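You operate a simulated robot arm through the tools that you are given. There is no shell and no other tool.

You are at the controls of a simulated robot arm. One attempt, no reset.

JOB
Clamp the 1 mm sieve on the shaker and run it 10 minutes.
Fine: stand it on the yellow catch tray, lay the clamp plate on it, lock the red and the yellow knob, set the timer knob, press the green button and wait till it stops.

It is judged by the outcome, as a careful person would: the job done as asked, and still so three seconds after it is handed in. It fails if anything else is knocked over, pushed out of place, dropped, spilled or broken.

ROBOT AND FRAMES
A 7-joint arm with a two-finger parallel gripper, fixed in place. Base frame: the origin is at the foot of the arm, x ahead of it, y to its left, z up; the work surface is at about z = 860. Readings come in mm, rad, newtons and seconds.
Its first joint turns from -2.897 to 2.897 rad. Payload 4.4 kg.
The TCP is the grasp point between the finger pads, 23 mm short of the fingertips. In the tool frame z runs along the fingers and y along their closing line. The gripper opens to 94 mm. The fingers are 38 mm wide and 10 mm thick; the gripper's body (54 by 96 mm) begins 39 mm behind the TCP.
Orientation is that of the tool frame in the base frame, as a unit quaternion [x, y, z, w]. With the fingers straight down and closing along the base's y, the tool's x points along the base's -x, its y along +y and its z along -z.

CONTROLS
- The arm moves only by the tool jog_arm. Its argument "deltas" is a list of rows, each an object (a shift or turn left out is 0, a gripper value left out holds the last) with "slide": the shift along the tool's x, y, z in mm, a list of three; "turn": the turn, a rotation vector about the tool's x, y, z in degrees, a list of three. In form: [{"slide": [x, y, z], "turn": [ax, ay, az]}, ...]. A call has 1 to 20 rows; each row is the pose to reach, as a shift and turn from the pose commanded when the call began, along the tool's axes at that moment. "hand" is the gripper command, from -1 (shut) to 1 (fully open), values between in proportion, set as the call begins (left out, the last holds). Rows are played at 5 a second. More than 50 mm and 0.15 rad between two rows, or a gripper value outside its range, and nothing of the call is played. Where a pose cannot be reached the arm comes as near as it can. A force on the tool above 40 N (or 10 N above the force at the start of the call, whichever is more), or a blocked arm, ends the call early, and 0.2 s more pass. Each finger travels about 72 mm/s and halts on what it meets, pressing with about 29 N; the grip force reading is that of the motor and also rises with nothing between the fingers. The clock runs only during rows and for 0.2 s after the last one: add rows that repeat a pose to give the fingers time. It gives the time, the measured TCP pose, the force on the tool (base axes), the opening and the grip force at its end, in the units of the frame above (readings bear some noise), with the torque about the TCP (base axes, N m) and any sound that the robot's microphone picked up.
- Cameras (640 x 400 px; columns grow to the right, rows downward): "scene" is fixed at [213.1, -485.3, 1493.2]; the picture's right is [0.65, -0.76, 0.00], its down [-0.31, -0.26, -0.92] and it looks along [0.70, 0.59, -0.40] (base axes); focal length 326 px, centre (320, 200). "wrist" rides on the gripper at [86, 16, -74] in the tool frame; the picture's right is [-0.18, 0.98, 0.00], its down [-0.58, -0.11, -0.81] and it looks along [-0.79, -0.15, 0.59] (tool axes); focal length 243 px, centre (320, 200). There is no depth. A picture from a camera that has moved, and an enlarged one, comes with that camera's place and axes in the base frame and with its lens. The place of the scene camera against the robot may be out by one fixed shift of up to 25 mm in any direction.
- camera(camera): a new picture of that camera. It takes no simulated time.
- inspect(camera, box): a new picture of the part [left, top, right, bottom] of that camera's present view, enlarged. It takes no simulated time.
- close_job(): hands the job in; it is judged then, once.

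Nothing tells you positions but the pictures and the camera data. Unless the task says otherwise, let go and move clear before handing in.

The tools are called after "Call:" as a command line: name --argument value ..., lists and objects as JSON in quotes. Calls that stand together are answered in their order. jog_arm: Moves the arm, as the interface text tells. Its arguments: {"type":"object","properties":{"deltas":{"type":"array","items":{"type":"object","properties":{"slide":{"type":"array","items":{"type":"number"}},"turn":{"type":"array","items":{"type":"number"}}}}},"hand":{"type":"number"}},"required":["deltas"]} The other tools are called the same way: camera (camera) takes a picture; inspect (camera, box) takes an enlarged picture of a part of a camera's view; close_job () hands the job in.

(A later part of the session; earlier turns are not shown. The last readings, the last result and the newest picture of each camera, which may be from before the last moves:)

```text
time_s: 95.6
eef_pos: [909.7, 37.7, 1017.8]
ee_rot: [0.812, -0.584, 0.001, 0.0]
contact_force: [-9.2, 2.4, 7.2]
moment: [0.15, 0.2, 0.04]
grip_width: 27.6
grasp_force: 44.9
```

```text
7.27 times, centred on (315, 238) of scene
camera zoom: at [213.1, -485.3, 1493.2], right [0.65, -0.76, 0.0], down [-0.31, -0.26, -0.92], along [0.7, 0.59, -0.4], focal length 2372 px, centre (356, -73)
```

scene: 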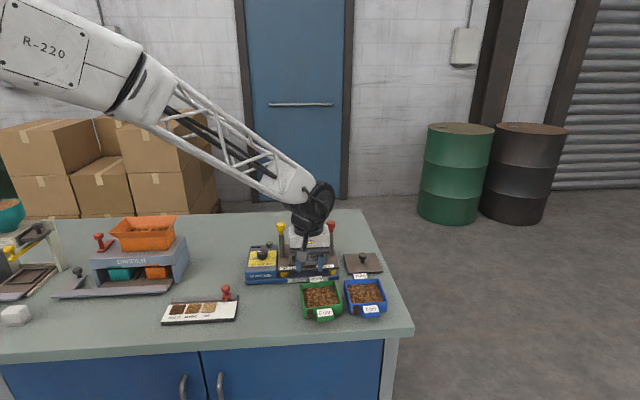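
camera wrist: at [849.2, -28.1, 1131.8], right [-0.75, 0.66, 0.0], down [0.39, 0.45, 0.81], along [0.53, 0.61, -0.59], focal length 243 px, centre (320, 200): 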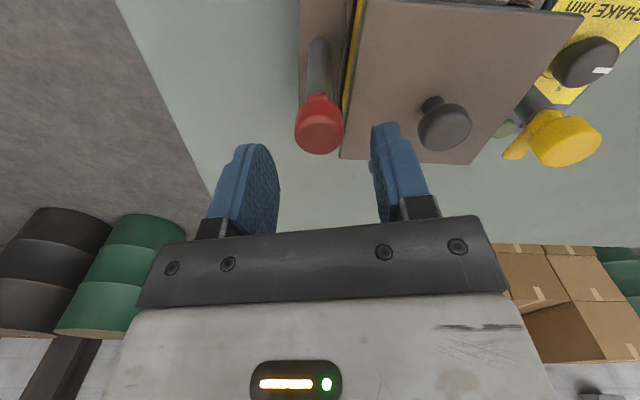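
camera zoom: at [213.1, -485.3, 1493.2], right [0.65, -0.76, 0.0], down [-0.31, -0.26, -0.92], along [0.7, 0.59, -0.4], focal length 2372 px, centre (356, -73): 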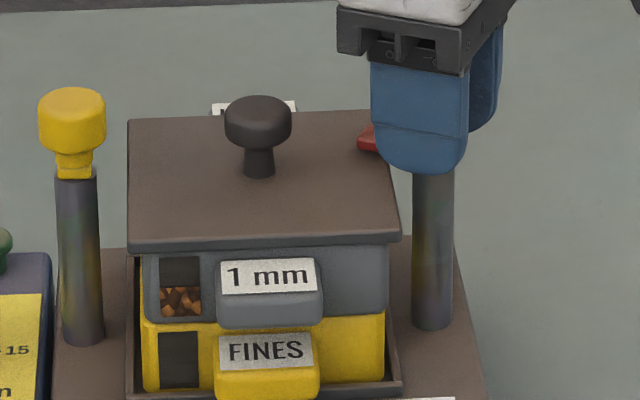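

Call:
jog_arm --deltas '[{"slide": [0, 0.2, 0], "turn": [0, 0, -4]}, {"slide": [0, 0.2, 0], "turn": [0, 0, -8]}, {"slide": [0, 0.2, 0], "turn": [0, 0, -12]}, {"slide": [0, 0.2, 0], "turn": [0, 0, -12]}]'

Call:
inspect --camera "scene" --box '[275, 210, 355, 265]'

Call:
camera --camera "wrist"

```text
time_s: 96.6
eef_pos: [909.1, 37.5, 1017.0]
ee_rot: [0.869, -0.496, 0.001, 0.0]
contact_force: [9.8, 8.5, -1.4]
moment: [0.16, -0.12, -0.02]
grip_width: 27.8
grasp_force: 45.1
```

```text
7.27 times, centred on (315, 238) of scene
camera zoom: at [213.1, -485.3, 1493.2], right [0.65, -0.76, 0.0], down [-0.31, -0.26, -0.92], along [0.7, 0.59, -0.4], focal length 2372 px, centre (356, -73)
```

zoom: 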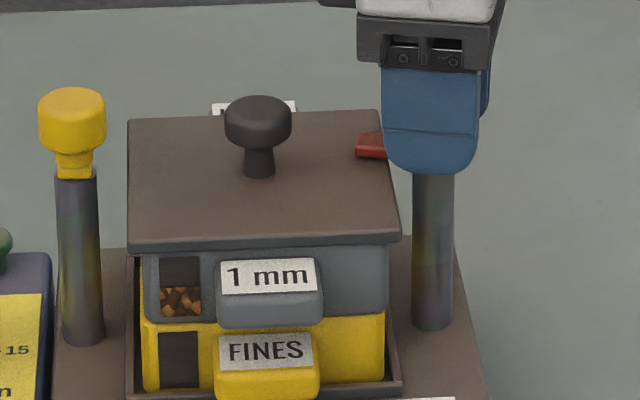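

```text
taken
camera wrist: at [938.7, -45.2, 1092.7], right [-0.94, -0.34, 0.0], down [-0.2, 0.56, 0.8], along [-0.27, 0.76, -0.59], focal length 243 px, centre (320, 200)
```

wrist: 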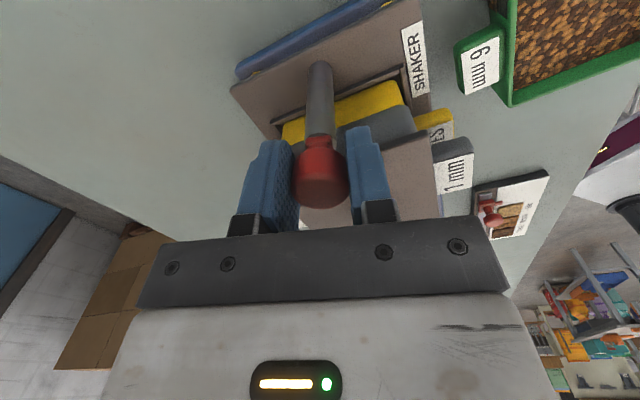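

The red arm is now over the plate. I'll turn a bit further, checking for a stop.

Call:
jog_arm --deltas '[{"slide": [0, -0.3, 0], "turn": [0, 0, -3]}, {"slide": [0, -0.3, 0], "turn": [0, 0, -6]}, {"slide": [0, -0.3, 0], "turn": [0, 0, -8]}, {"slide": [0, -0.3, 0], "turn": [0, 0, -8]}]'

Call:
inspect --camera "scene" --box '[300, 215, 350, 250]'

```text
time_s: 97.6
eef_pos: [909.4, 38.1, 1016.9]
ee_rot: [0.901, -0.434, 0.0, 0.001]
contact_force: [8.9, 9.8, -0.1]
moment: [-0.08, -0.15, 0.02]
grip_width: 27.8
grasp_force: 45.1
```

```text
11.43 times, centred on (325, 232) of scene
camera zoom: at [213.1, -485.3, 1493.2], right [0.65, -0.76, 0.0], down [-0.31, -0.26, -0.92], along [0.7, 0.59, -0.4], focal length 3727 px, centre (263, -171)
```

zoom: 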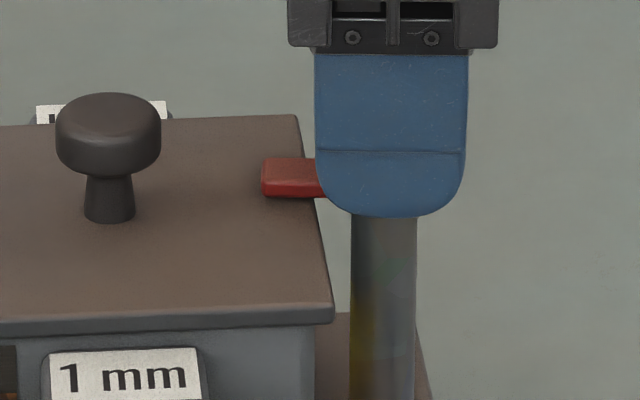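

Call:
jog_arm --deltas '[{"slide": [0, -0.3, 0], "turn": [0, 0, -3]}, {"slide": [0, -0.3, 0], "turn": [0, 0, -5]}, {"slide": [0, -0.3, 0], "turn": [0, 0, -5]}]'

Call:
inspect --camera "scene" --box '[300, 215, 350, 250]'

```text
time_s: 98.4
eef_pos: [908.6, 38.9, 1017.9]
ee_rot: [0.919, -0.395, 0.0, 0.002]
contact_force: [-5.9, 4.5, 2.4]
moment: [0.14, 0.22, -0.01]
grip_width: 27.8
grasp_force: 44.8
```

```text
11.43 times, centred on (325, 232) of scene
camera zoom: at [213.1, -485.3, 1493.2], right [0.65, -0.76, 0.0], down [-0.31, -0.26, -0.92], along [0.7, 0.59, -0.4], focal length 3727 px, centre (263, -171)
```

zoom: 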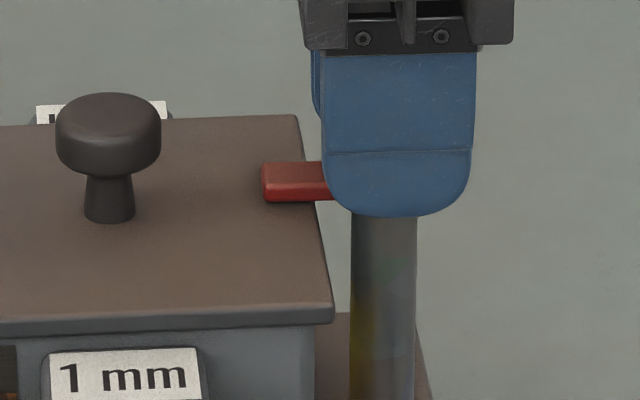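

Call:
jog_arm --deltas '[{"turn": [0, 0, -1]}, {"turn": [0, 0, -2]}, {"turn": [0, 0, -2]}]'

Call:
jog_arm --deltas '[{"slide": [0, 0, 0]}, {"slide": [0, 0, 0]}, {"slide": [0, 0, 0]}]' --hand -0.2

Call:
jog_arm --deltas '[{"slide": [0, 0, -10]}, {"slide": [0, 0, -25]}, {"slide": [0, 0, -45]}, {"slide": [0, 0, -60]}, {"slide": [0, 0, -60]}]'

Call:
inspect --camera "scene" --box '[275, 210, 355, 265]'

Call:
camera --camera "wrist"

```text
time_s: 99.2
eef_pos: [909.2, 39.0, 1018.1]
ee_rot: [0.925, -0.379, 0.001, 0.002]
contact_force: [-8.9, 6.3, 5.6]
moment: [0.27, 0.25, -0.28]
grip_width: 27.6
grasp_force: 44.9
```

```text
time_s: 100.0
eef_pos: [910.3, 38.2, 1017.6]
ee_rot: [0.926, -0.379, 0.001, 0.001]
contact_force: [0.1, 0.5, 0.1]
moment: [-0.03, 0.0, 0.0]
grip_width: 37.5
grasp_force: 0.0
```

```text
time_s: 101.2
eef_pos: [908.5, 38.2, 1077.5]
ee_rot: [0.925, -0.379, 0.0, 0.0]
contact_force: [0.8, 0.0, 0.2]
moment: [-0.01, -0.01, 0.02]
grip_width: 37.5
grasp_force: 0.0
```

```text
7.27 times, centred on (315, 238) of scene
camera zoom: at [213.1, -485.3, 1493.2], right [0.65, -0.76, 0.0], down [-0.31, -0.26, -0.92], along [0.7, 0.59, -0.4], focal length 2372 px, centre (356, -73)
```

zoom: 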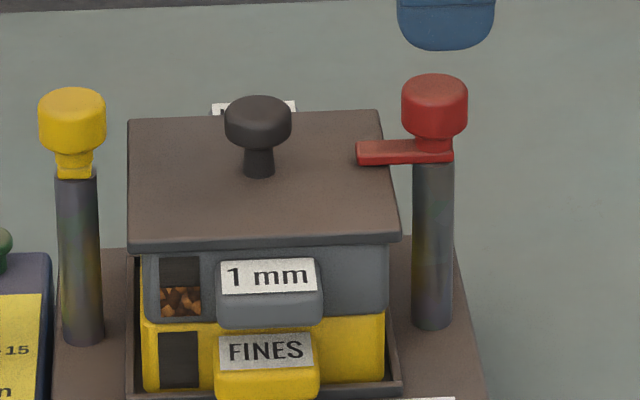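

```text
taken
camera wrist: at [958.8, -34.1, 1152.1], right [-0.82, -0.57, 0.0], down [-0.34, 0.49, 0.81], along [-0.46, 0.66, -0.59], focal length 243 px, centre (320, 200)
```

wrist: 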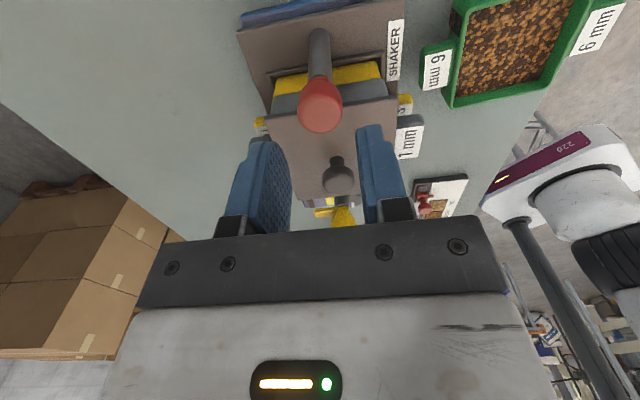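

The red arm is locked over the plate (a stop was felt at 90°). Now I'll swing back to the original yaw and move above the yellow knob.

Call:
jog_arm --deltas '[{"slide": [-5, 0, -8], "turn": [0, 0, 7]}, {"slide": [-17, -0.3, -10], "turn": [0, 0, 14]}, {"slide": [-30, -0.5, -10], "turn": [0, 0, 21]}, {"slide": [-43, -0.8, -10], "turn": [0, 0, 28]}, {"slide": [-56, -1, -10], "turn": [0, 0, 35]}, {"slide": [-69, -1.3, -10], "turn": [0, 0, 42]}, {"slide": [-82, -1.5, -10], "turn": [0, 0, 49]}, {"slide": [-95, -1.7, -10], "turn": [0, 0, 56]}, {"slide": [-108, -2, -10], "turn": [0, 0, 63]}, {"slide": [-121, -2.2, -10], "turn": [0, 0, 70]}, {"slide": [-133, -2.4, -10], "turn": [0, 0, 77]}, {"slide": [-143, -2.6, -10], "turn": [0, 0, 84]}, {"slide": [-150.6, -2.7, 0], "turn": [0, 0, 91]}, {"slide": [-150.6, -2.7, 0], "turn": [0, 0, 91]}, {"slide": [-150.6, -2.7, 0], "turn": [0, 0, 91]}]' --hand 0.1

Call:
camera --camera "wrist"

Call:
inspect --camera "wrist" --box '[220, 20, 420, 180]'

```text
time_s: 104.4
eef_pos: [803.7, 145.5, 1077.0]
ee_rot: [-0.378, 0.926, -0.001, 0.0]
contact_force: [0.6, 0.5, -0.4]
moment: [-0.02, 0.0, 0.0]
grip_width: 51.6
grasp_force: 0.1
```

```text
taken
camera wrist: at [729.9, 96.8, 1152.4], right [-0.56, 0.83, 0.0], down [0.49, 0.33, 0.81], along [0.67, 0.45, -0.59], focal length 243 px, centre (320, 200)
```

wrist: 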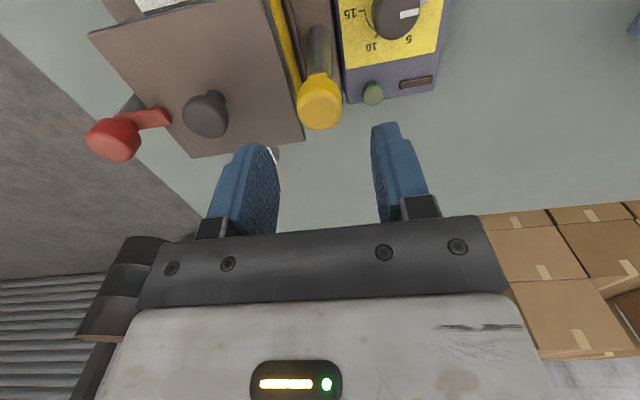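

```text
2.50 times, centred on (320, 100) of wrist
camera zoom: at [729.9, 96.8, 1152.4], right [-0.56, 0.83, 0.0], down [0.49, 0.33, 0.81], along [0.67, 0.45, -0.59], focal length 606 px, centre (320, 450)
```

zoom: 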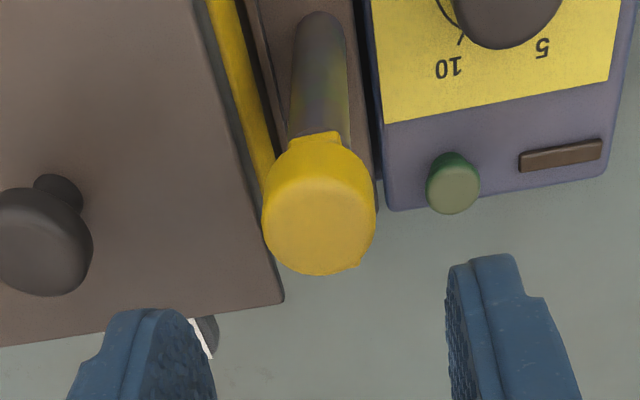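

The yellow knob is nearly centred (about 3.5 mm off in tool x). Adjusting and lowering to a closer look.

Call:
jog_arm --deltas '[{"slide": [1.7, 0.2, 5]}, {"slide": [3.5, 0.5, 12]}, {"slide": [3.5, 0.5, 20]}, {"slide": [3.5, 0.5, 20]}, {"slide": [3.5, 0.5, 20]}]'

Call:
inspect --camera "wrist" --box '[230, 50, 410, 200]'

```text
time_s: 105.6
eef_pos: [801.2, 143.3, 1057.8]
ee_rot: [-0.379, 0.926, 0.0, 0.001]
contact_force: [0.6, 0.0, 0.4]
moment: [0.03, 0.01, -0.02]
grip_width: 51.7
grasp_force: 0.0
```

```text
2.67 times, centred on (320, 125) of wrist
camera zoom: at [727.2, 94.4, 1132.2], right [-0.56, 0.83, 0.0], down [0.49, 0.33, 0.81], along [0.67, 0.45, -0.59], focal length 647 px, centre (320, 400)
```

zoom: 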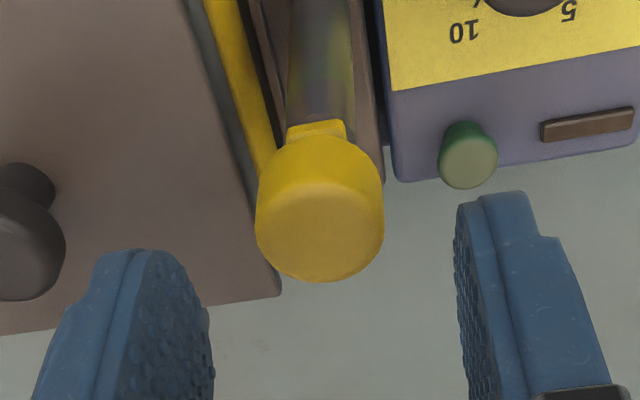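

Aligned to within a millimetre. Lowering around the yellow knob and closing.

Call:
jog_arm --deltas '[{"slide": [0, 0, 12]}, {"slide": [0, 0, 24]}, {"slide": [0, 0, 34]}, {"slide": [0, 0, 40]}, {"slide": [0, 0, 40]}]'

Call:
jog_arm --deltas '[{"slide": [0, 0, 0]}, {"slide": [0, 0, 0]}, {"slide": [0, 0, 0]}, {"slide": [0, 0, 0]}]' --hand -1

Call:
inspect --camera "scene" --box '[265, 210, 345, 265]'

```text
time_s: 106.8
eef_pos: [801.2, 145.2, 1017.4]
ee_rot: [-0.379, 0.925, -0.002, -0.001]
contact_force: [0.2, -0.3, 0.1]
moment: [0.0, -0.01, 0.01]
grip_width: 51.6
grasp_force: 0.0
```

```text
time_s: 107.8
eef_pos: [800.5, 143.4, 1018.5]
ee_rot: [-0.378, 0.926, 0.0, 0.0]
contact_force: [2.0, -0.4, -0.6]
moment: [0.04, -0.07, 0.02]
grip_width: 27.7
grasp_force: 45.1
```

```text
7.27 times, centred on (305, 238) of scene
camera zoom: at [213.1, -485.3, 1493.2], right [0.65, -0.76, 0.0], down [-0.31, -0.26, -0.92], along [0.7, 0.59, -0.4], focal length 2372 px, centre (429, -73)
```

zoom: 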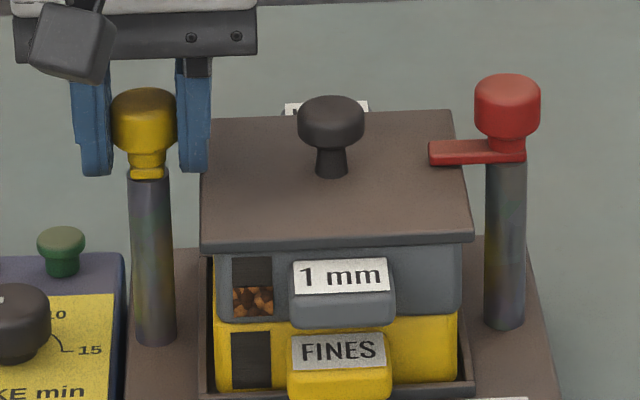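

Well centred. Turning the yellow knob clockwise in steps.

Call:
jog_arm --deltas '[{"turn": [0, 0, 4]}, {"turn": [0, 0, 8]}, {"turn": [0, 0, 12]}, {"turn": [0, 0, 15]}, {"turn": [0, 0, 15]}]'

Call:
inspect --camera "scene" --box '[265, 210, 345, 265]'

```text
time_s: 109.0
eef_pos: [800.4, 143.5, 1017.1]
ee_rot: [-0.255, 0.967, -0.001, 0.0]
contact_force: [-12.0, 9.5, 2.8]
moment: [0.02, 0.15, 0.02]
grip_width: 27.5
grasp_force: 45.4
```

```text
7.27 times, centred on (305, 238) of scene
camera zoom: at [213.1, -485.3, 1493.2], right [0.65, -0.76, 0.0], down [-0.31, -0.26, -0.92], along [0.7, 0.59, -0.4], focal length 2372 px, centre (429, -73)
```

zoom: 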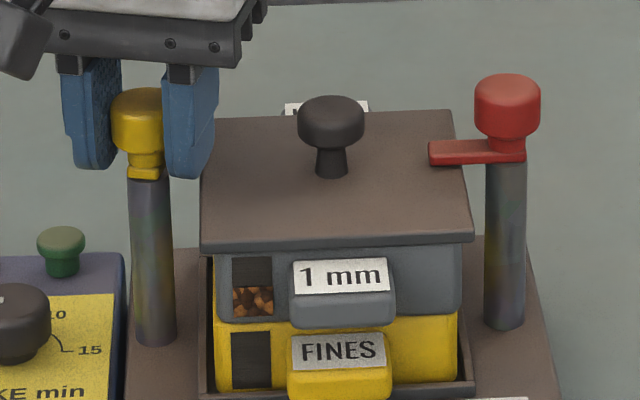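

Call:
jog_arm --deltas '[{"slide": [0, 0.5, 0], "turn": [0, 0, 3]}, {"slide": [0, 0.5, 0], "turn": [0, 0, 7]}, {"slide": [0, 0.5, 0], "turn": [0, 0, 11]}, {"slide": [0, 0.5, 0], "turn": [0, 0, 15]}, {"slide": [0, 0.5, 0], "turn": [0, 0, 15]}]'

```text
time_s: 110.2
eef_pos: [801.4, 144.9, 1018.0]
ee_rot: [-0.126, 0.992, 0.0, -0.001]
contact_force: [-4.7, 19.6, -0.2]
moment: [0.16, 0.17, 0.06]
grip_width: 27.5
grasp_force: 45.0
```

Call:
jog_arm --deltas '[{"slide": [0, 0.7, 0], "turn": [0, 0, 3]}, {"slide": [0, 0.7, 0], "turn": [0, 0, 7]}, {"slide": [0, 0.7, 0], "turn": [0, 0, 11]}, {"slide": [0, 0.7, 0], "turn": [0, 0, 15]}, {"slide": [0, 0.7, 0], "turn": [0, 0, 15]}]'

Call:
inspect --camera "scene" --box '[265, 210, 345, 265]'

```text
time_s: 111.4
eef_pos: [799.8, 143.9, 1017.7]
ee_rot: [0.004, 1.0, -0.001, 0.0]
contact_force: [-7.1, 25.3, 1.3]
moment: [0.19, -0.16, 0.04]
grip_width: 27.6
grasp_force: 45.3
```

```text
7.27 times, centred on (305, 238) of scene
camera zoom: at [213.1, -485.3, 1493.2], right [0.65, -0.76, 0.0], down [-0.31, -0.26, -0.92], along [0.7, 0.59, -0.4], focal length 2372 px, centre (429, -73)
```

zoom: 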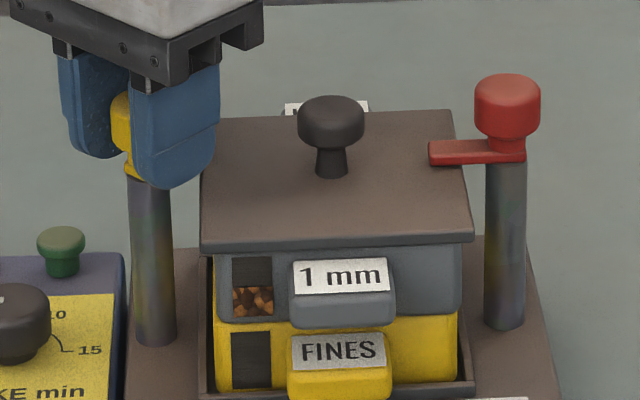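

Call:
jog_arm --deltas '[{"slide": [0, 0.9, 0], "turn": [0, 0, 2]}, {"slide": [0, 0.9, 0], "turn": [0, 0, 6]}, {"slide": [0, 0.9, 0], "turn": [0, 0, 10]}, {"slide": [0, 0.9, 0], "turn": [0, 0, 15]}, {"slide": [0, 0.9, 0], "turn": [0, 0, 15]}]'

Call:
inspect --camera "scene" --box '[265, 210, 345, 265]'

```text
time_s: 112.6
eef_pos: [800.7, 145.3, 1017.4]
ee_rot: [0.134, 0.991, -0.001, 0.001]
contact_force: [-3.3, 16.4, 1.4]
moment: [0.16, 0.1, 0.04]
grip_width: 27.7
grasp_force: 45.4
```

```text
7.27 times, centred on (305, 238) of scene
camera zoom: at [213.1, -485.3, 1493.2], right [0.65, -0.76, 0.0], down [-0.31, -0.26, -0.92], along [0.7, 0.59, -0.4], focal length 2372 px, centre (429, -73)
```

zoom: 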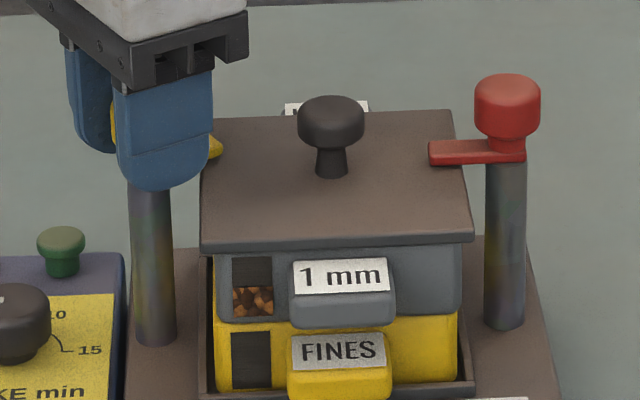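

Call:
jog_arm --deltas '[{"slide": [0, 0.5, 0], "turn": [0, 0, 3]}, {"slide": [0, 0.5, 0], "turn": [0, 0, 7]}, {"slide": [0, 0.5, 0], "turn": [0, 0, 11]}, {"slide": [0, 0.5, 0], "turn": [0, 0, 15]}, {"slide": [0, 0.5, 0], "turn": [0, 0, 15]}]'

Call:
inspect --camera "scene" --box '[265, 210, 345, 265]'

```text
time_s: 113.8
eef_pos: [801.2, 145.8, 1015.6]
ee_rot: [0.263, 0.965, -0.001, 0.001]
contact_force: [1.4, 13.5, -0.6]
moment: [0.23, 0.1, 0.05]
grip_width: 27.4
grasp_force: 44.9
```

```text
7.27 times, centred on (305, 238) of scene
camera zoom: at [213.1, -485.3, 1493.2], right [0.65, -0.76, 0.0], down [-0.31, -0.26, -0.92], along [0.7, 0.59, -0.4], focal length 2372 px, centre (429, -73)
```

zoom: 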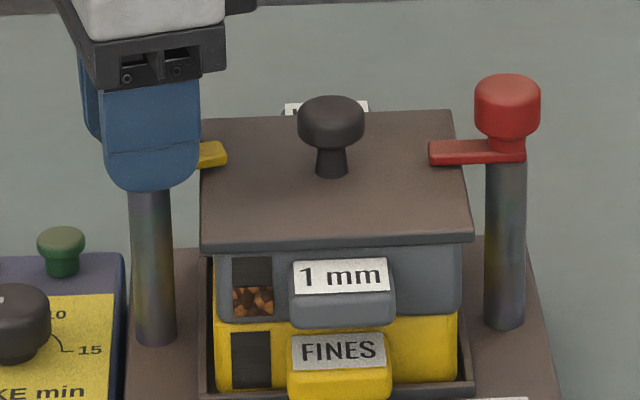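

Call:
jog_arm --deltas '[{"slide": [0, 0.4, 0], "turn": [0, 0, 4]}, {"slide": [0, 0.4, 0], "turn": [0, 0, 8]}, {"slide": [0, 0.4, 0], "turn": [0, 0, 12]}, {"slide": [0, 0.4, 0], "turn": [0, 0, 12]}]'

Call:
jog_arm --deltas '[{"turn": [0, 0, 2]}, {"turn": [0, 0, 4]}, {"turn": [0, 0, 4]}]'

Call:
inspect --camera "scene" --box '[265, 210, 345, 265]'

```text
time_s: 114.8
eef_pos: [801.3, 147.3, 1018.2]
ee_rot: [0.362, 0.932, -0.001, 0.001]
contact_force: [-2.3, 11.0, 2.1]
moment: [0.32, 0.13, 0.03]
grip_width: 27.4
grasp_force: 45.2
```

```text
time_s: 115.6
eef_pos: [802.4, 146.3, 1017.3]
ee_rot: [0.395, 0.919, 0.0, 0.0]
contact_force: [8.0, 12.8, -1.3]
moment: [-0.06, -0.23, 0.5]
grip_width: 27.6
grasp_force: 44.8
```

```text
7.27 times, centred on (305, 238) of scene
camera zoom: at [213.1, -485.3, 1493.2], right [0.65, -0.76, 0.0], down [-0.31, -0.26, -0.92], along [0.7, 0.59, -0.4], focal length 2372 px, centre (429, -73)
```

zoom: 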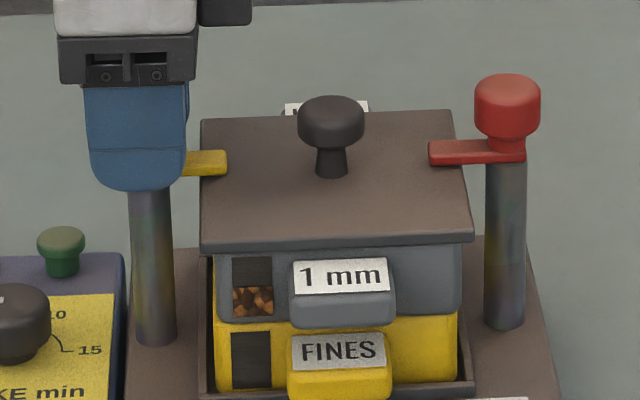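

The torque rose to 0.5 N·m: the yellow knob hit its stop at 90° with its arm over the plate. Releasing and rising to check.

Call:
jog_arm --deltas '[{"slide": [0, 0, 0]}, {"slide": [0, 0, 0]}, {"slide": [0, 0, 0]}]' --hand -0.2

Call:
jog_arm --deltas '[{"slide": [0, 0, -10]}, {"slide": [0, 0, -25]}, {"slide": [0, 0, -45]}, {"slide": [0, 0, -70]}, {"slide": [0, 0, -80]}, {"slide": [0, 0, -80]}]'

Call:
inspect --camera "scene" --box '[240, 205, 355, 285]'

Call:
camera --camera "wrist"

```text
time_s: 116.4
eef_pos: [801.8, 145.9, 1015.9]
ee_rot: [0.395, 0.919, -0.001, 0.001]
contact_force: [-0.3, 0.0, 0.4]
moment: [0.01, -0.01, 0.01]
grip_width: 37.6
grasp_force: 0.0
```

```text
time_s: 117.8
eef_pos: [800.8, 145.8, 1096.9]
ee_rot: [0.395, 0.919, -0.001, 0.0]
contact_force: [0.3, 0.0, 0.2]
moment: [-0.01, 0.01, -0.02]
grip_width: 37.6
grasp_force: 0.1
```

```text
5.00 times, centred on (298, 245) of scene
camera zoom: at [213.1, -485.3, 1493.2], right [0.65, -0.76, 0.0], down [-0.31, -0.26, -0.92], along [0.7, 0.59, -0.4], focal length 1631 px, centre (432, -25)
```

zoom: 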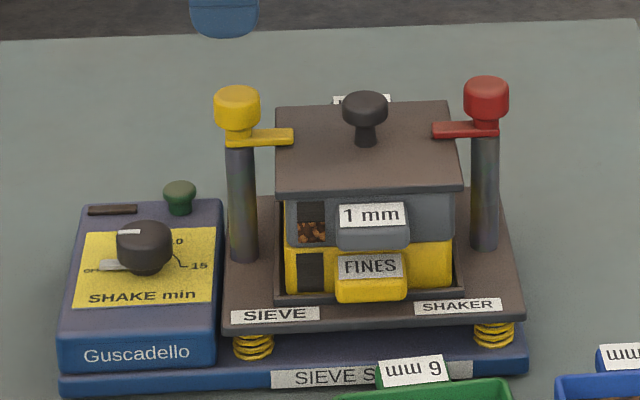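

```text
taken
camera wrist: at [752.8, 219.9, 1171.8], right [0.84, 0.54, 0.0], down [0.32, -0.49, 0.81], along [0.44, -0.68, -0.59], focal length 243 px, centre (320, 200)
```

wrist: 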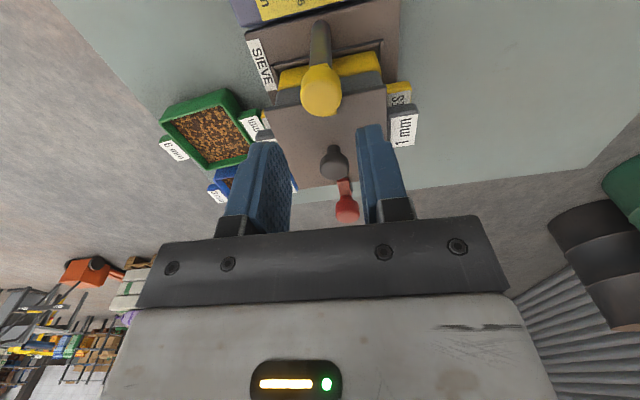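

Both arms are locked over the plate. Next is the timer; I'll swing around and look straight down at the dial.

Call:
jog_arm --deltas '[{"slide": [5, -3, 0], "turn": [0, 0, -7]}, {"slide": [10, -6, 0], "turn": [0, 0, -14]}, {"slide": [15, -9, 0], "turn": [0, 0, -21]}, {"slide": [20, -12, 0], "turn": [0, 0, -28]}, {"slide": [25, -15, 0], "turn": [0, 0, -35]}, {"slide": [30, -18, 0], "turn": [0, 0, -42]}, {"slide": [35, -21, 0], "turn": [0, 0, -49]}, {"slide": [40, -24, 0], "turn": [0, 0, -56]}, {"slide": [45, -27, 0], "turn": [0, 0, -63]}, {"slide": [50, -30, 5], "turn": [0, 0, -70]}, {"slide": [55, -32, 10], "turn": [0, 0, -77]}, {"slide": [60, -34, 20], "turn": [0, 0, -84]}, {"slide": [64.5, -36.6, 31], "turn": [0, 0, -91]}, {"slide": [64.5, -36.6, 31], "turn": [0, 0, -91]}]'

Call:
camera --camera "wrist"

Call:
inspect --camera "wrist" --box '[220, 0, 420, 160]'

Call:
inspect --camera "scene" --box '[243, 235, 288, 275]'

```text
time_s: 120.8
eef_pos: [728.5, 169.0, 1065.4]
ee_rot: [-0.379, 0.925, -0.002, 0.0]
contact_force: [-0.3, -0.3, -0.2]
moment: [0.0, 0.01, 0.0]
grip_width: 37.6
grasp_force: 0.0
```

```text
taken
camera wrist: at [656.4, 118.6, 1140.7], right [-0.56, 0.83, 0.0], down [0.49, 0.33, 0.81], along [0.67, 0.45, -0.59], focal length 243 px, centre (320, 200)
```

wrist: 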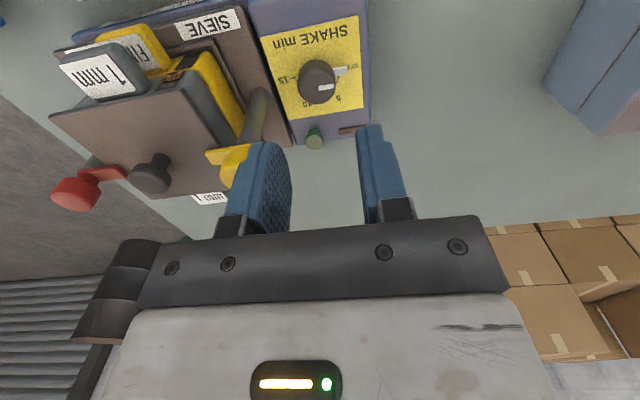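

```text
2.50 times, centred on (320, 80) of wrist
camera zoom: at [656.4, 118.6, 1140.7], right [-0.56, 0.83, 0.0], down [0.49, 0.33, 0.81], along [0.67, 0.45, -0.59], focal length 606 px, centre (320, 500)
```

zoom: 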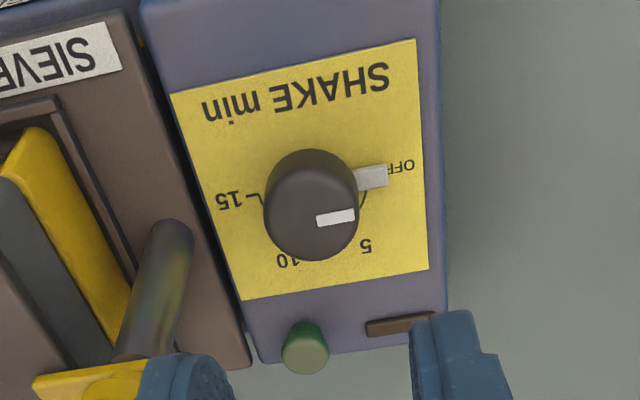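

```text
10.00 times, centred on (266, 255) of scene
camera zoom: at [213.1, -485.3, 1493.2], right [0.65, -0.76, 0.0], down [-0.31, -0.26, -0.92], along [0.7, 0.59, -0.4], focal length 3261 px, centre (865, -350)
```

zoom: 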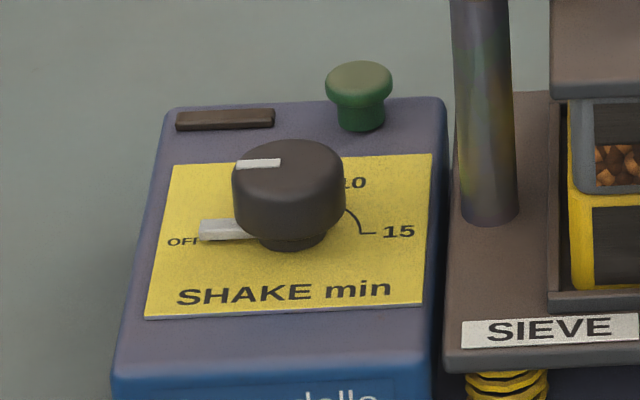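

The dial reads OFF at left, then 5, 10, 15 spaced 60° apart, pointer at OFF; so "10" is 120° clockwise. To avoid hitting the yellow post with the gripper body I'll do it in two 60° bites, keeping the tool yaw between about +10° and -50°. First, hovering over the knob.

Call:
jog_arm --deltas '[{"slide": [-5, -1.4, 10], "turn": [0, 0, 7]}, {"slide": [-10, -2.8, 25], "turn": [0, 0, 14]}, {"slide": [-15, -4.2, 40], "turn": [0, 0, 21]}, {"slide": [-20, -5.6, 55], "turn": [0, 0, 28]}, {"slide": [-24.8, -7.1, 65], "turn": [0, 0, 34.5]}, {"slide": [-24.8, -7.1, 65], "turn": [0, 0, 34.5]}, {"slide": [-24.8, -7.1, 65], "turn": [0, 0, 34.5]}]' --hand 0.15

Call:
camera --camera "wrist"

Call:
inspect --camera "wrist" --box '[230, 40, 410, 190]'

Call:
inspect --camera "scene" --box '[235, 205, 325, 285]'

```text
time_s: 122.4
eef_pos: [752.7, 180.9, 1001.2]
ee_rot: [-0.087, 0.996, -0.001, 0.0]
contact_force: [-0.4, 0.4, -0.3]
moment: [0.0, -0.01, -0.03]
grip_width: 54.2
grasp_force: 0.0
```

```text
taken
camera wrist: at [664.8, 181.1, 1076.0], right [0.01, 1.0, 0.0], down [0.59, 0.0, 0.81], along [0.81, -0.01, -0.59], focal length 243 px, centre (320, 200)
```

wrist: 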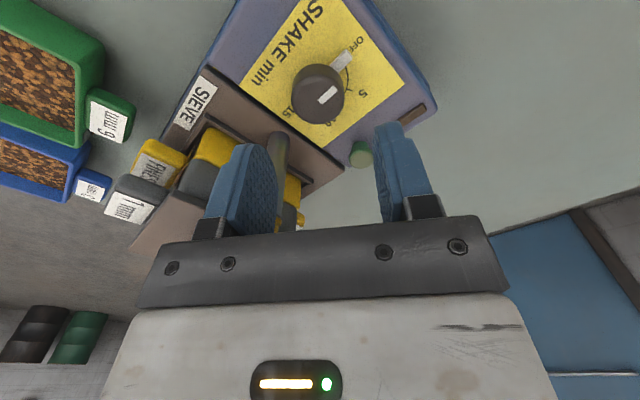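

```text
2.67 times, centred on (320, 115) of wrist
camera zoom: at [664.8, 181.1, 1076.0], right [0.01, 1.0, 0.0], down [0.59, 0.0, 0.81], along [0.81, -0.01, -0.59], focal length 647 px, centre (320, 427)
```

zoom: 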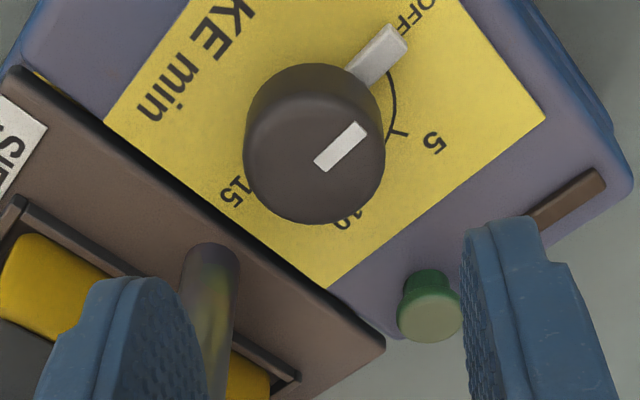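

```text
5.00 times, centred on (280, 245) of scene
camera zoom: at [213.1, -485.3, 1493.2], right [0.65, -0.76, 0.0], down [-0.31, -0.26, -0.92], along [0.7, 0.59, -0.4], focal length 1631 px, centre (520, -25)
```

zoom: 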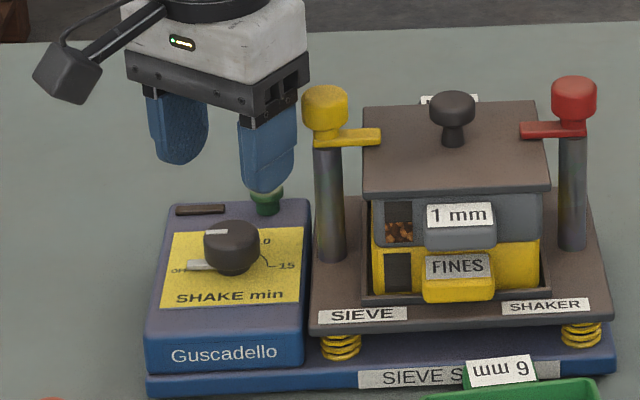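

The knob axis is under the grasp point and its top is at about z = 930. Descending so that the fingertips stay above the panel and pointer, then closing.

Call:
jog_arm --deltas '[{"slide": [0, -0.5, 15]}, {"slide": [0, -0.5, 30]}, {"slide": [0, -0.5, 42]}, {"slide": [0, -0.5, 52]}, {"slide": [0, -0.5, 60]}, {"slide": [0, -0.5, 60]}]'

Call:
camera --camera "wrist"

Call:
inspect --camera "scene" --box '[235, 205, 325, 285]'

```text
time_s: 123.8
eef_pos: [753.2, 179.5, 941.2]
ee_rot: [-0.087, 0.996, -0.001, 0.0]
contact_force: [-0.9, 0.0, 0.0]
moment: [0.0, 0.02, 0.03]
grip_width: 54.1
grasp_force: 0.0
```

```text
taken
camera wrist: at [664.6, 180.3, 1015.6], right [0.01, 1.0, 0.0], down [0.59, 0.0, 0.81], along [0.81, -0.01, -0.59], focal length 243 px, centre (320, 200)
```

wrist: 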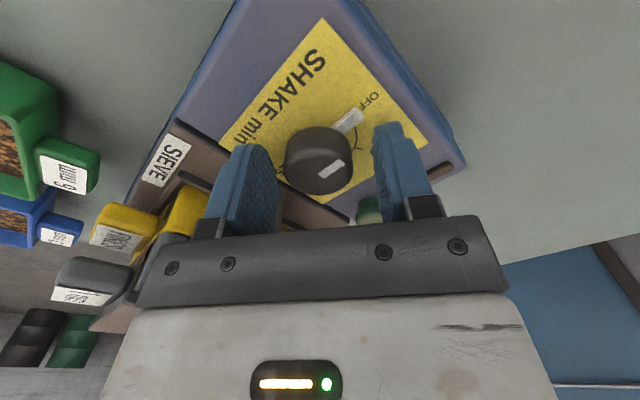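

```text
5.00 times, centred on (280, 245) of scene
camera zoom: at [213.1, -485.3, 1493.2], right [0.65, -0.76, 0.0], down [-0.31, -0.26, -0.92], along [0.7, 0.59, -0.4], focal length 1631 px, centre (520, -25)
```

zoom: 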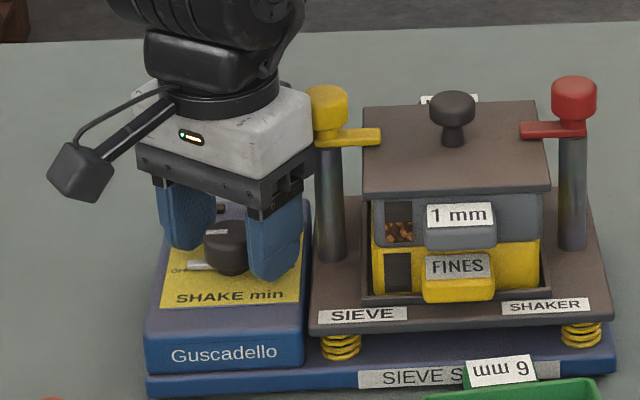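

Call:
jog_arm --deltas '[{"slide": [0, 0, 0]}, {"slide": [0, 0, 0]}, {"slide": [0, 0, 0]}, {"slide": [0, 0, 0]}]' --hand -1

Call:
camera --camera "wrist"

```text
time_s: 124.8
eef_pos: [752.4, 179.5, 941.1]
ee_rot: [-0.087, 0.996, -0.001, 0.0]
contact_force: [4.1, -19.0, -0.2]
moment: [-0.37, -0.04, 0.04]
grip_width: 33.5
grasp_force: 45.1
```

```text
taken
camera wrist: at [664.7, 179.9, 1015.6], right [0.01, 1.0, 0.0], down [0.59, 0.0, 0.81], along [0.81, -0.01, -0.59], focal length 243 px, centre (320, 200)
```

wrist: 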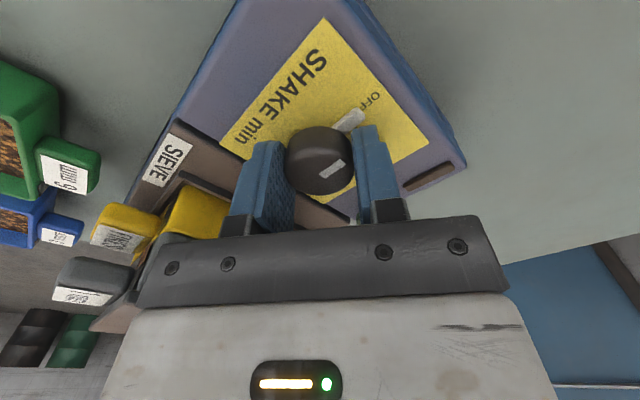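

Gripped (33.5 mm). Relieving the small side load and turning clockwise.

Call:
jog_arm --deltas '[{"slide": [0, -0.7, 0], "turn": [0, 0, 0]}, {"slide": [0, -0.7, 0], "turn": [0, 0, 4]}, {"slide": [0, -0.7, 0], "turn": [0, 0, 8]}, {"slide": [0, -0.7, 0], "turn": [0, 0, 12]}, {"slide": [0, -0.7, 0], "turn": [0, 0, 15]}, {"slide": [0, -0.7, 0], "turn": [0, 0, 15]}]'

Call:
inspect --camera "wrist" --box '[220, 40, 440, 220]'

```text
time_s: 126.2
eef_pos: [753.5, 179.0, 941.5]
ee_rot: [0.044, 0.999, -0.001, 0.001]
contact_force: [5.9, -9.0, -3.4]
moment: [-0.15, -0.16, 0.01]
grip_width: 33.5
grasp_force: 44.9
```

```text
2.22 times, centred on (330, 130) of wrist
camera zoom: at [667.9, 202.2, 1015.5], right [0.27, 0.96, 0.0], down [0.57, -0.16, 0.81], along [0.78, -0.22, -0.59], focal length 539 px, centre (298, 356)
```

zoom: 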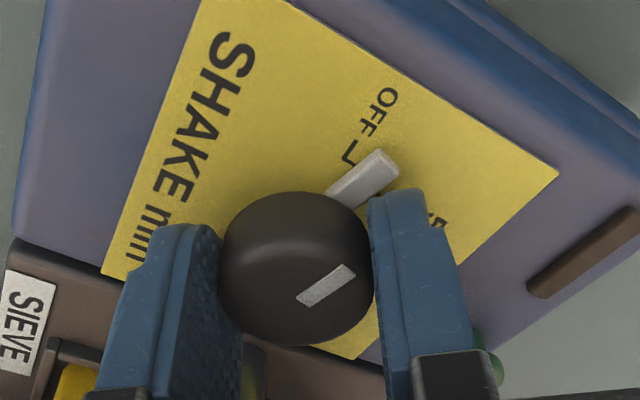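

Call:
jog_arm --deltas '[{"slide": [0, -0.3, 0], "turn": [0, 0, 4]}, {"slide": [0, -0.3, 0], "turn": [0, 0, 8]}, {"slide": [0, -0.3, 0], "turn": [0, 0, 12]}, {"slide": [0, -0.3, 0], "turn": [0, 0, 15]}, {"slide": [0, -0.3, 0], "turn": [0, 0, 15]}]'

Call:
jog_arm --deltas '[{"turn": [0, 0, 4]}, {"turn": [0, 0, 8]}, {"turn": [0, 0, 12]}, {"turn": [0, 0, 15]}, {"turn": [0, 0, 15]}]'

```text
time_s: 126.6
eef_pos: [750.7, 180.3, 941.0]
ee_rot: [0.072, 0.997, -0.003, -0.001]
contact_force: [-30.3, -2.1, 8.7]
moment: [-5.96, -3.68, 2.04]
grip_width: 33.4
grasp_force: 45.1
stopped in row 2: the force on the tool passed its limit at 49 N (the readings are from after the stop); the commanded pose is now the measured one
```

```text
time_s: 127.0
eef_pos: [749.1, 179.1, 939.5]
ee_rot: [0.084, 0.996, -0.003, -0.002]
contact_force: [-20.8, 1.6, 5.9]
moment: [-4.0, -2.47, 1.18]
grip_width: 33.7
grasp_force: 45.2
stopped in row 1: the force on the tool passed its limit at 67 N (the readings are from after the stop); the commanded pose is now the measured one
```

The gripper's upper body touched the yellow knob (force stop). I'll back the rotation off a few degrees, release, and rise to check the state.

Call:
jog_arm --deltas '[{"turn": [0, 0, -2]}, {"turn": [0, 0, -4]}, {"turn": [0, 0, -5]}]'

Call:
jog_arm --deltas '[{"slide": [0, 0, 0]}, {"slide": [0, 0, 0]}, {"slide": [0, 0, 0]}]' --hand 0.1

Call:
inspect --camera "scene" --box '[235, 205, 345, 285]'

```text
time_s: 127.8
eef_pos: [750.1, 179.7, 941.5]
ee_rot: [0.04, 0.999, -0.002, -0.001]
contact_force: [-30.2, -5.4, 15.4]
moment: [-0.31, 0.88, 0.0]
grip_width: 33.5
grasp_force: 44.7
```

```text
time_s: 128.6
eef_pos: [749.6, 180.1, 940.3]
ee_rot: [0.041, 0.999, -0.003, -0.002]
contact_force: [0.1, -0.1, 0.4]
moment: [-0.02, 0.01, -0.01]
grip_width: 51.9
grasp_force: 0.0
```

```text
5.00 times, centred on (290, 245) of scene
camera zoom: at [213.1, -485.3, 1493.2], right [0.65, -0.76, 0.0], down [-0.31, -0.26, -0.92], along [0.7, 0.59, -0.4], focal length 1631 px, centre (470, -25)
```

zoom: 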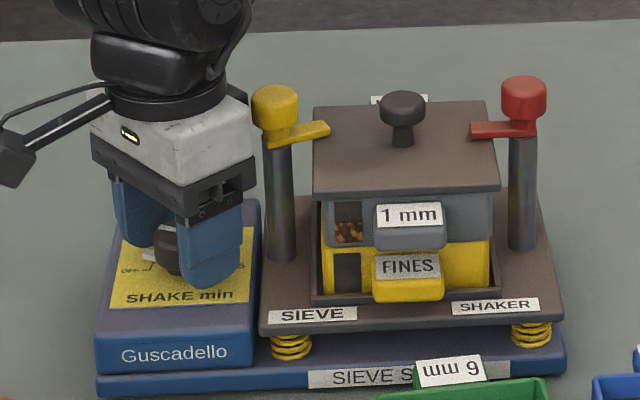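

The contact nudged the yellow arm partway back; I'll re-lock it afterwards. First, rise clear and look at the timer's actual setting.

Call:
jog_arm --deltas '[{"slide": [2, 0, -10]}, {"slide": [4, 0, -30]}, {"slide": [4, 0, -60]}, {"slide": [4, 0, -90]}, {"slide": [4, 0, -115]}, {"slide": [4, 0, -115]}]'

Call:
camera --camera "wrist"

Call:
inspect --camera "wrist" --box '[210, 20, 430, 180]'

Call:
inspect --camera "scene" --box '[240, 205, 345, 285]'

```text
time_s: 129.9
eef_pos: [744.9, 180.7, 1053.6]
ee_rot: [0.041, 0.999, -0.003, -0.002]
contact_force: [0.6, -1.1, 0.6]
moment: [0.0, 0.03, 0.02]
grip_width: 51.9
grasp_force: 0.0
```

```text
taken
camera wrist: at [660.9, 203.8, 1130.0], right [0.26, 0.96, -0.01], down [0.57, -0.15, 0.8], along [0.78, -0.22, -0.59], focal length 243 px, centre (320, 200)
```

wrist: 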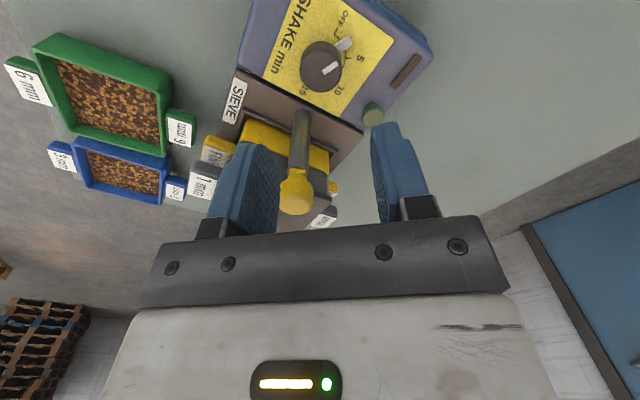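

```text
2.50 times, centred on (320, 100) of wrist
camera zoom: at [660.9, 203.8, 1130.0], right [0.26, 0.96, -0.01], down [0.57, -0.15, 0.8], along [0.78, -0.22, -0.59], focal length 606 px, centre (320, 450)
```

zoom: 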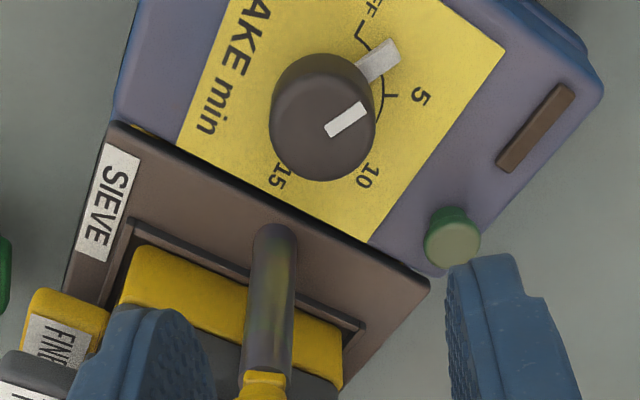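

```text
5.00 times, centred on (292, 245) of scene
camera zoom: at [213.1, -485.3, 1493.2], right [0.65, -0.76, 0.0], down [-0.31, -0.26, -0.92], along [0.7, 0.59, -0.4], focal length 1631 px, centre (458, -25)
```

zoom: 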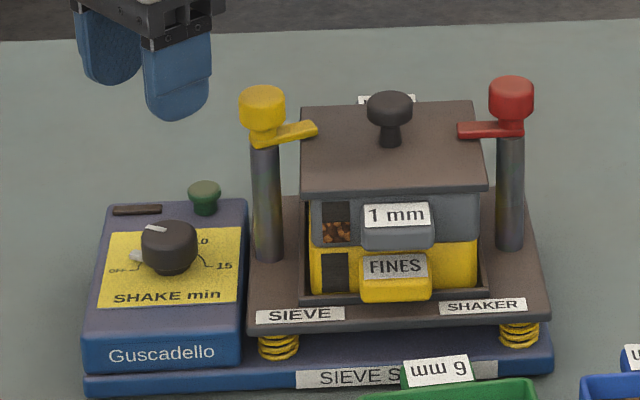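

The pointer is about 17° past OFF. For the remaining turn I'll lean the hand 12° away from the yellow post and rotate about the vertical. First, centring above the knob and leaning at a safe height.

Call:
jog_arm --deltas '[{"slide": [-4, 0, 0], "turn": [-0.17, -0.11, 2.1]}, {"slide": [-8, 0, 0], "turn": [-0.35, -0.22, 4.3]}, {"slide": [-8, 0, 0], "turn": [-0.35, -0.22, 4.3]}]'

Call:
jog_arm --deltas '[{"turn": [0, -4, 0]}, {"turn": [0, -8, 0]}, {"turn": [0, -12, 0]}, {"turn": [0, -12, 0]}, {"turn": [0, -12, 0]}]'

Call:
inspect --camera "wrist" --box '[210, 20, 430, 180]'

Call:
inspect --camera "scene" --box '[225, 185, 345, 285]'

```text
time_s: 130.8
eef_pos: [754.7, 180.0, 1053.7]
ee_rot: [0.079, 0.997, 0.0, 0.001]
contact_force: [0.0, 0.5, -0.1]
moment: [0.07, 0.0, 0.03]
grip_width: 51.8
grasp_force: 0.0
```

```text
time_s: 131.9
eef_pos: [754.6, 180.0, 1054.9]
ee_rot: [0.078, 0.991, -0.009, 0.105]
contact_force: [0.0, 0.1, 0.1]
moment: [0.03, 0.01, 0.0]
grip_width: 51.3
grasp_force: 0.0
```

```text
2.50 times, centred on (320, 100) of wrist
camera zoom: at [657.5, 211.1, 1110.3], right [0.33, 0.94, 0.04], down [0.38, -0.17, 0.91], along [0.86, -0.29, -0.41], focal length 606 px, centre (320, 450)
```

zoom: 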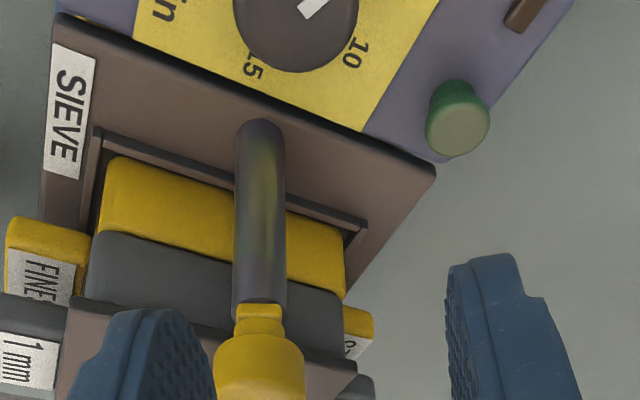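

```text
4.00 times, centred on (285, 235) of scene
camera zoom: at [213.1, -485.3, 1493.2], right [0.65, -0.76, 0.0], down [-0.31, -0.26, -0.92], along [0.7, 0.59, -0.4], focal length 1304 px, centre (460, 60)
```

zoom: 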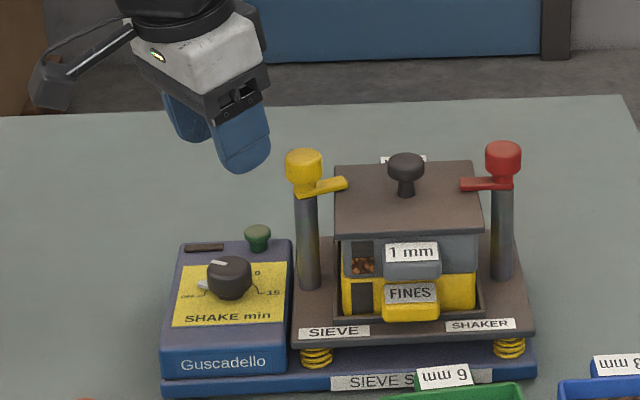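

The hand is leaning away from the yellow post. Descending vertically around the timer knob.

Call:
jog_arm --deltas '[{"slide": [6, -0.8, 25]}, {"slide": [12, -0.8, 52]}, {"slide": [17, -0.8, 76]}, {"slide": [21, -0.8, 95]}, {"slide": [23.8, -0.8, 107.6]}, {"slide": [23.8, -0.8, 107.6]}, {"slide": [23.8, -0.8, 107.6]}]'

Call:
camera --camera "wrist"

Call:
inspect --camera "scene" --box '[235, 200, 325, 280]'

```text
time_s: 133.6
eef_pos: [753.0, 178.9, 944.7]
ee_rot: [0.079, 0.991, -0.008, 0.105]
contact_force: [0.2, -0.1, 0.5]
moment: [0.0, -0.01, -0.02]
grip_width: 51.8
grasp_force: 0.1
```

```text
taken
camera wrist: at [656.5, 211.2, 1000.2], right [0.33, 0.94, 0.04], down [0.38, -0.17, 0.91], along [0.86, -0.29, -0.41], focal length 243 px, centre (320, 200)
```

wrist: 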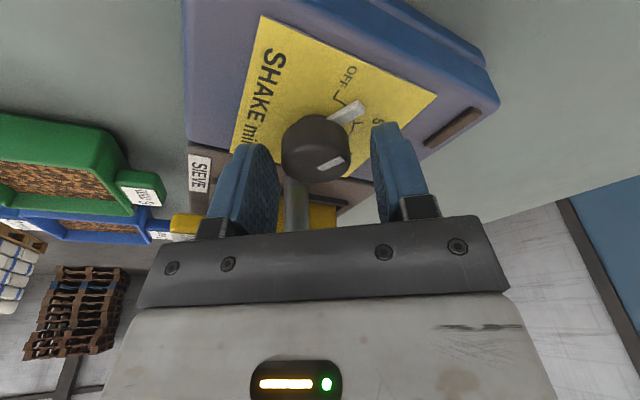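

```text
5.00 times, centred on (280, 240) of scene
camera zoom: at [213.1, -485.3, 1493.2], right [0.65, -0.76, 0.0], down [-0.31, -0.26, -0.92], along [0.7, 0.59, -0.4], focal length 1631 px, centre (520, 0)
```

zoom: 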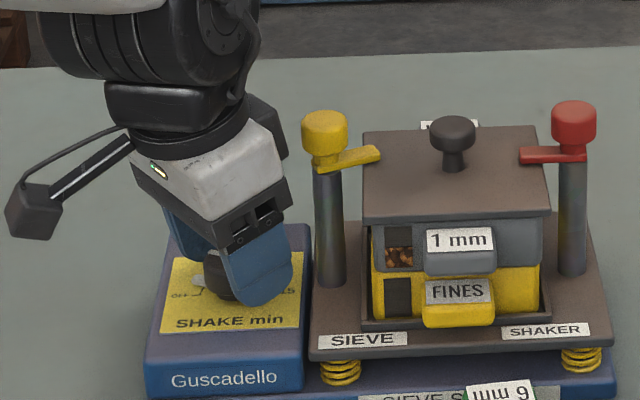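

Good clearance now. Closing on the timer knob.

Call:
jog_arm --deltas '[{"slide": [0, 0, 0]}, {"slide": [0, 0, 0]}, {"slide": [0, 0, 0]}, {"slide": [0, 0, 0]}]' --hand -1

```text
time_s: 134.6
eef_pos: [753.3, 179.0, 944.7]
ee_rot: [0.078, 0.991, -0.008, 0.104]
contact_force: [-2.8, -13.6, 1.2]
moment: [-0.3, 0.06, 0.0]
grip_width: 33.2
grasp_force: 45.3
stopped in row 4: the force on the tool passed its limit at 41 N (the readings are from after the stop); the commanded pose is now the measured one
```

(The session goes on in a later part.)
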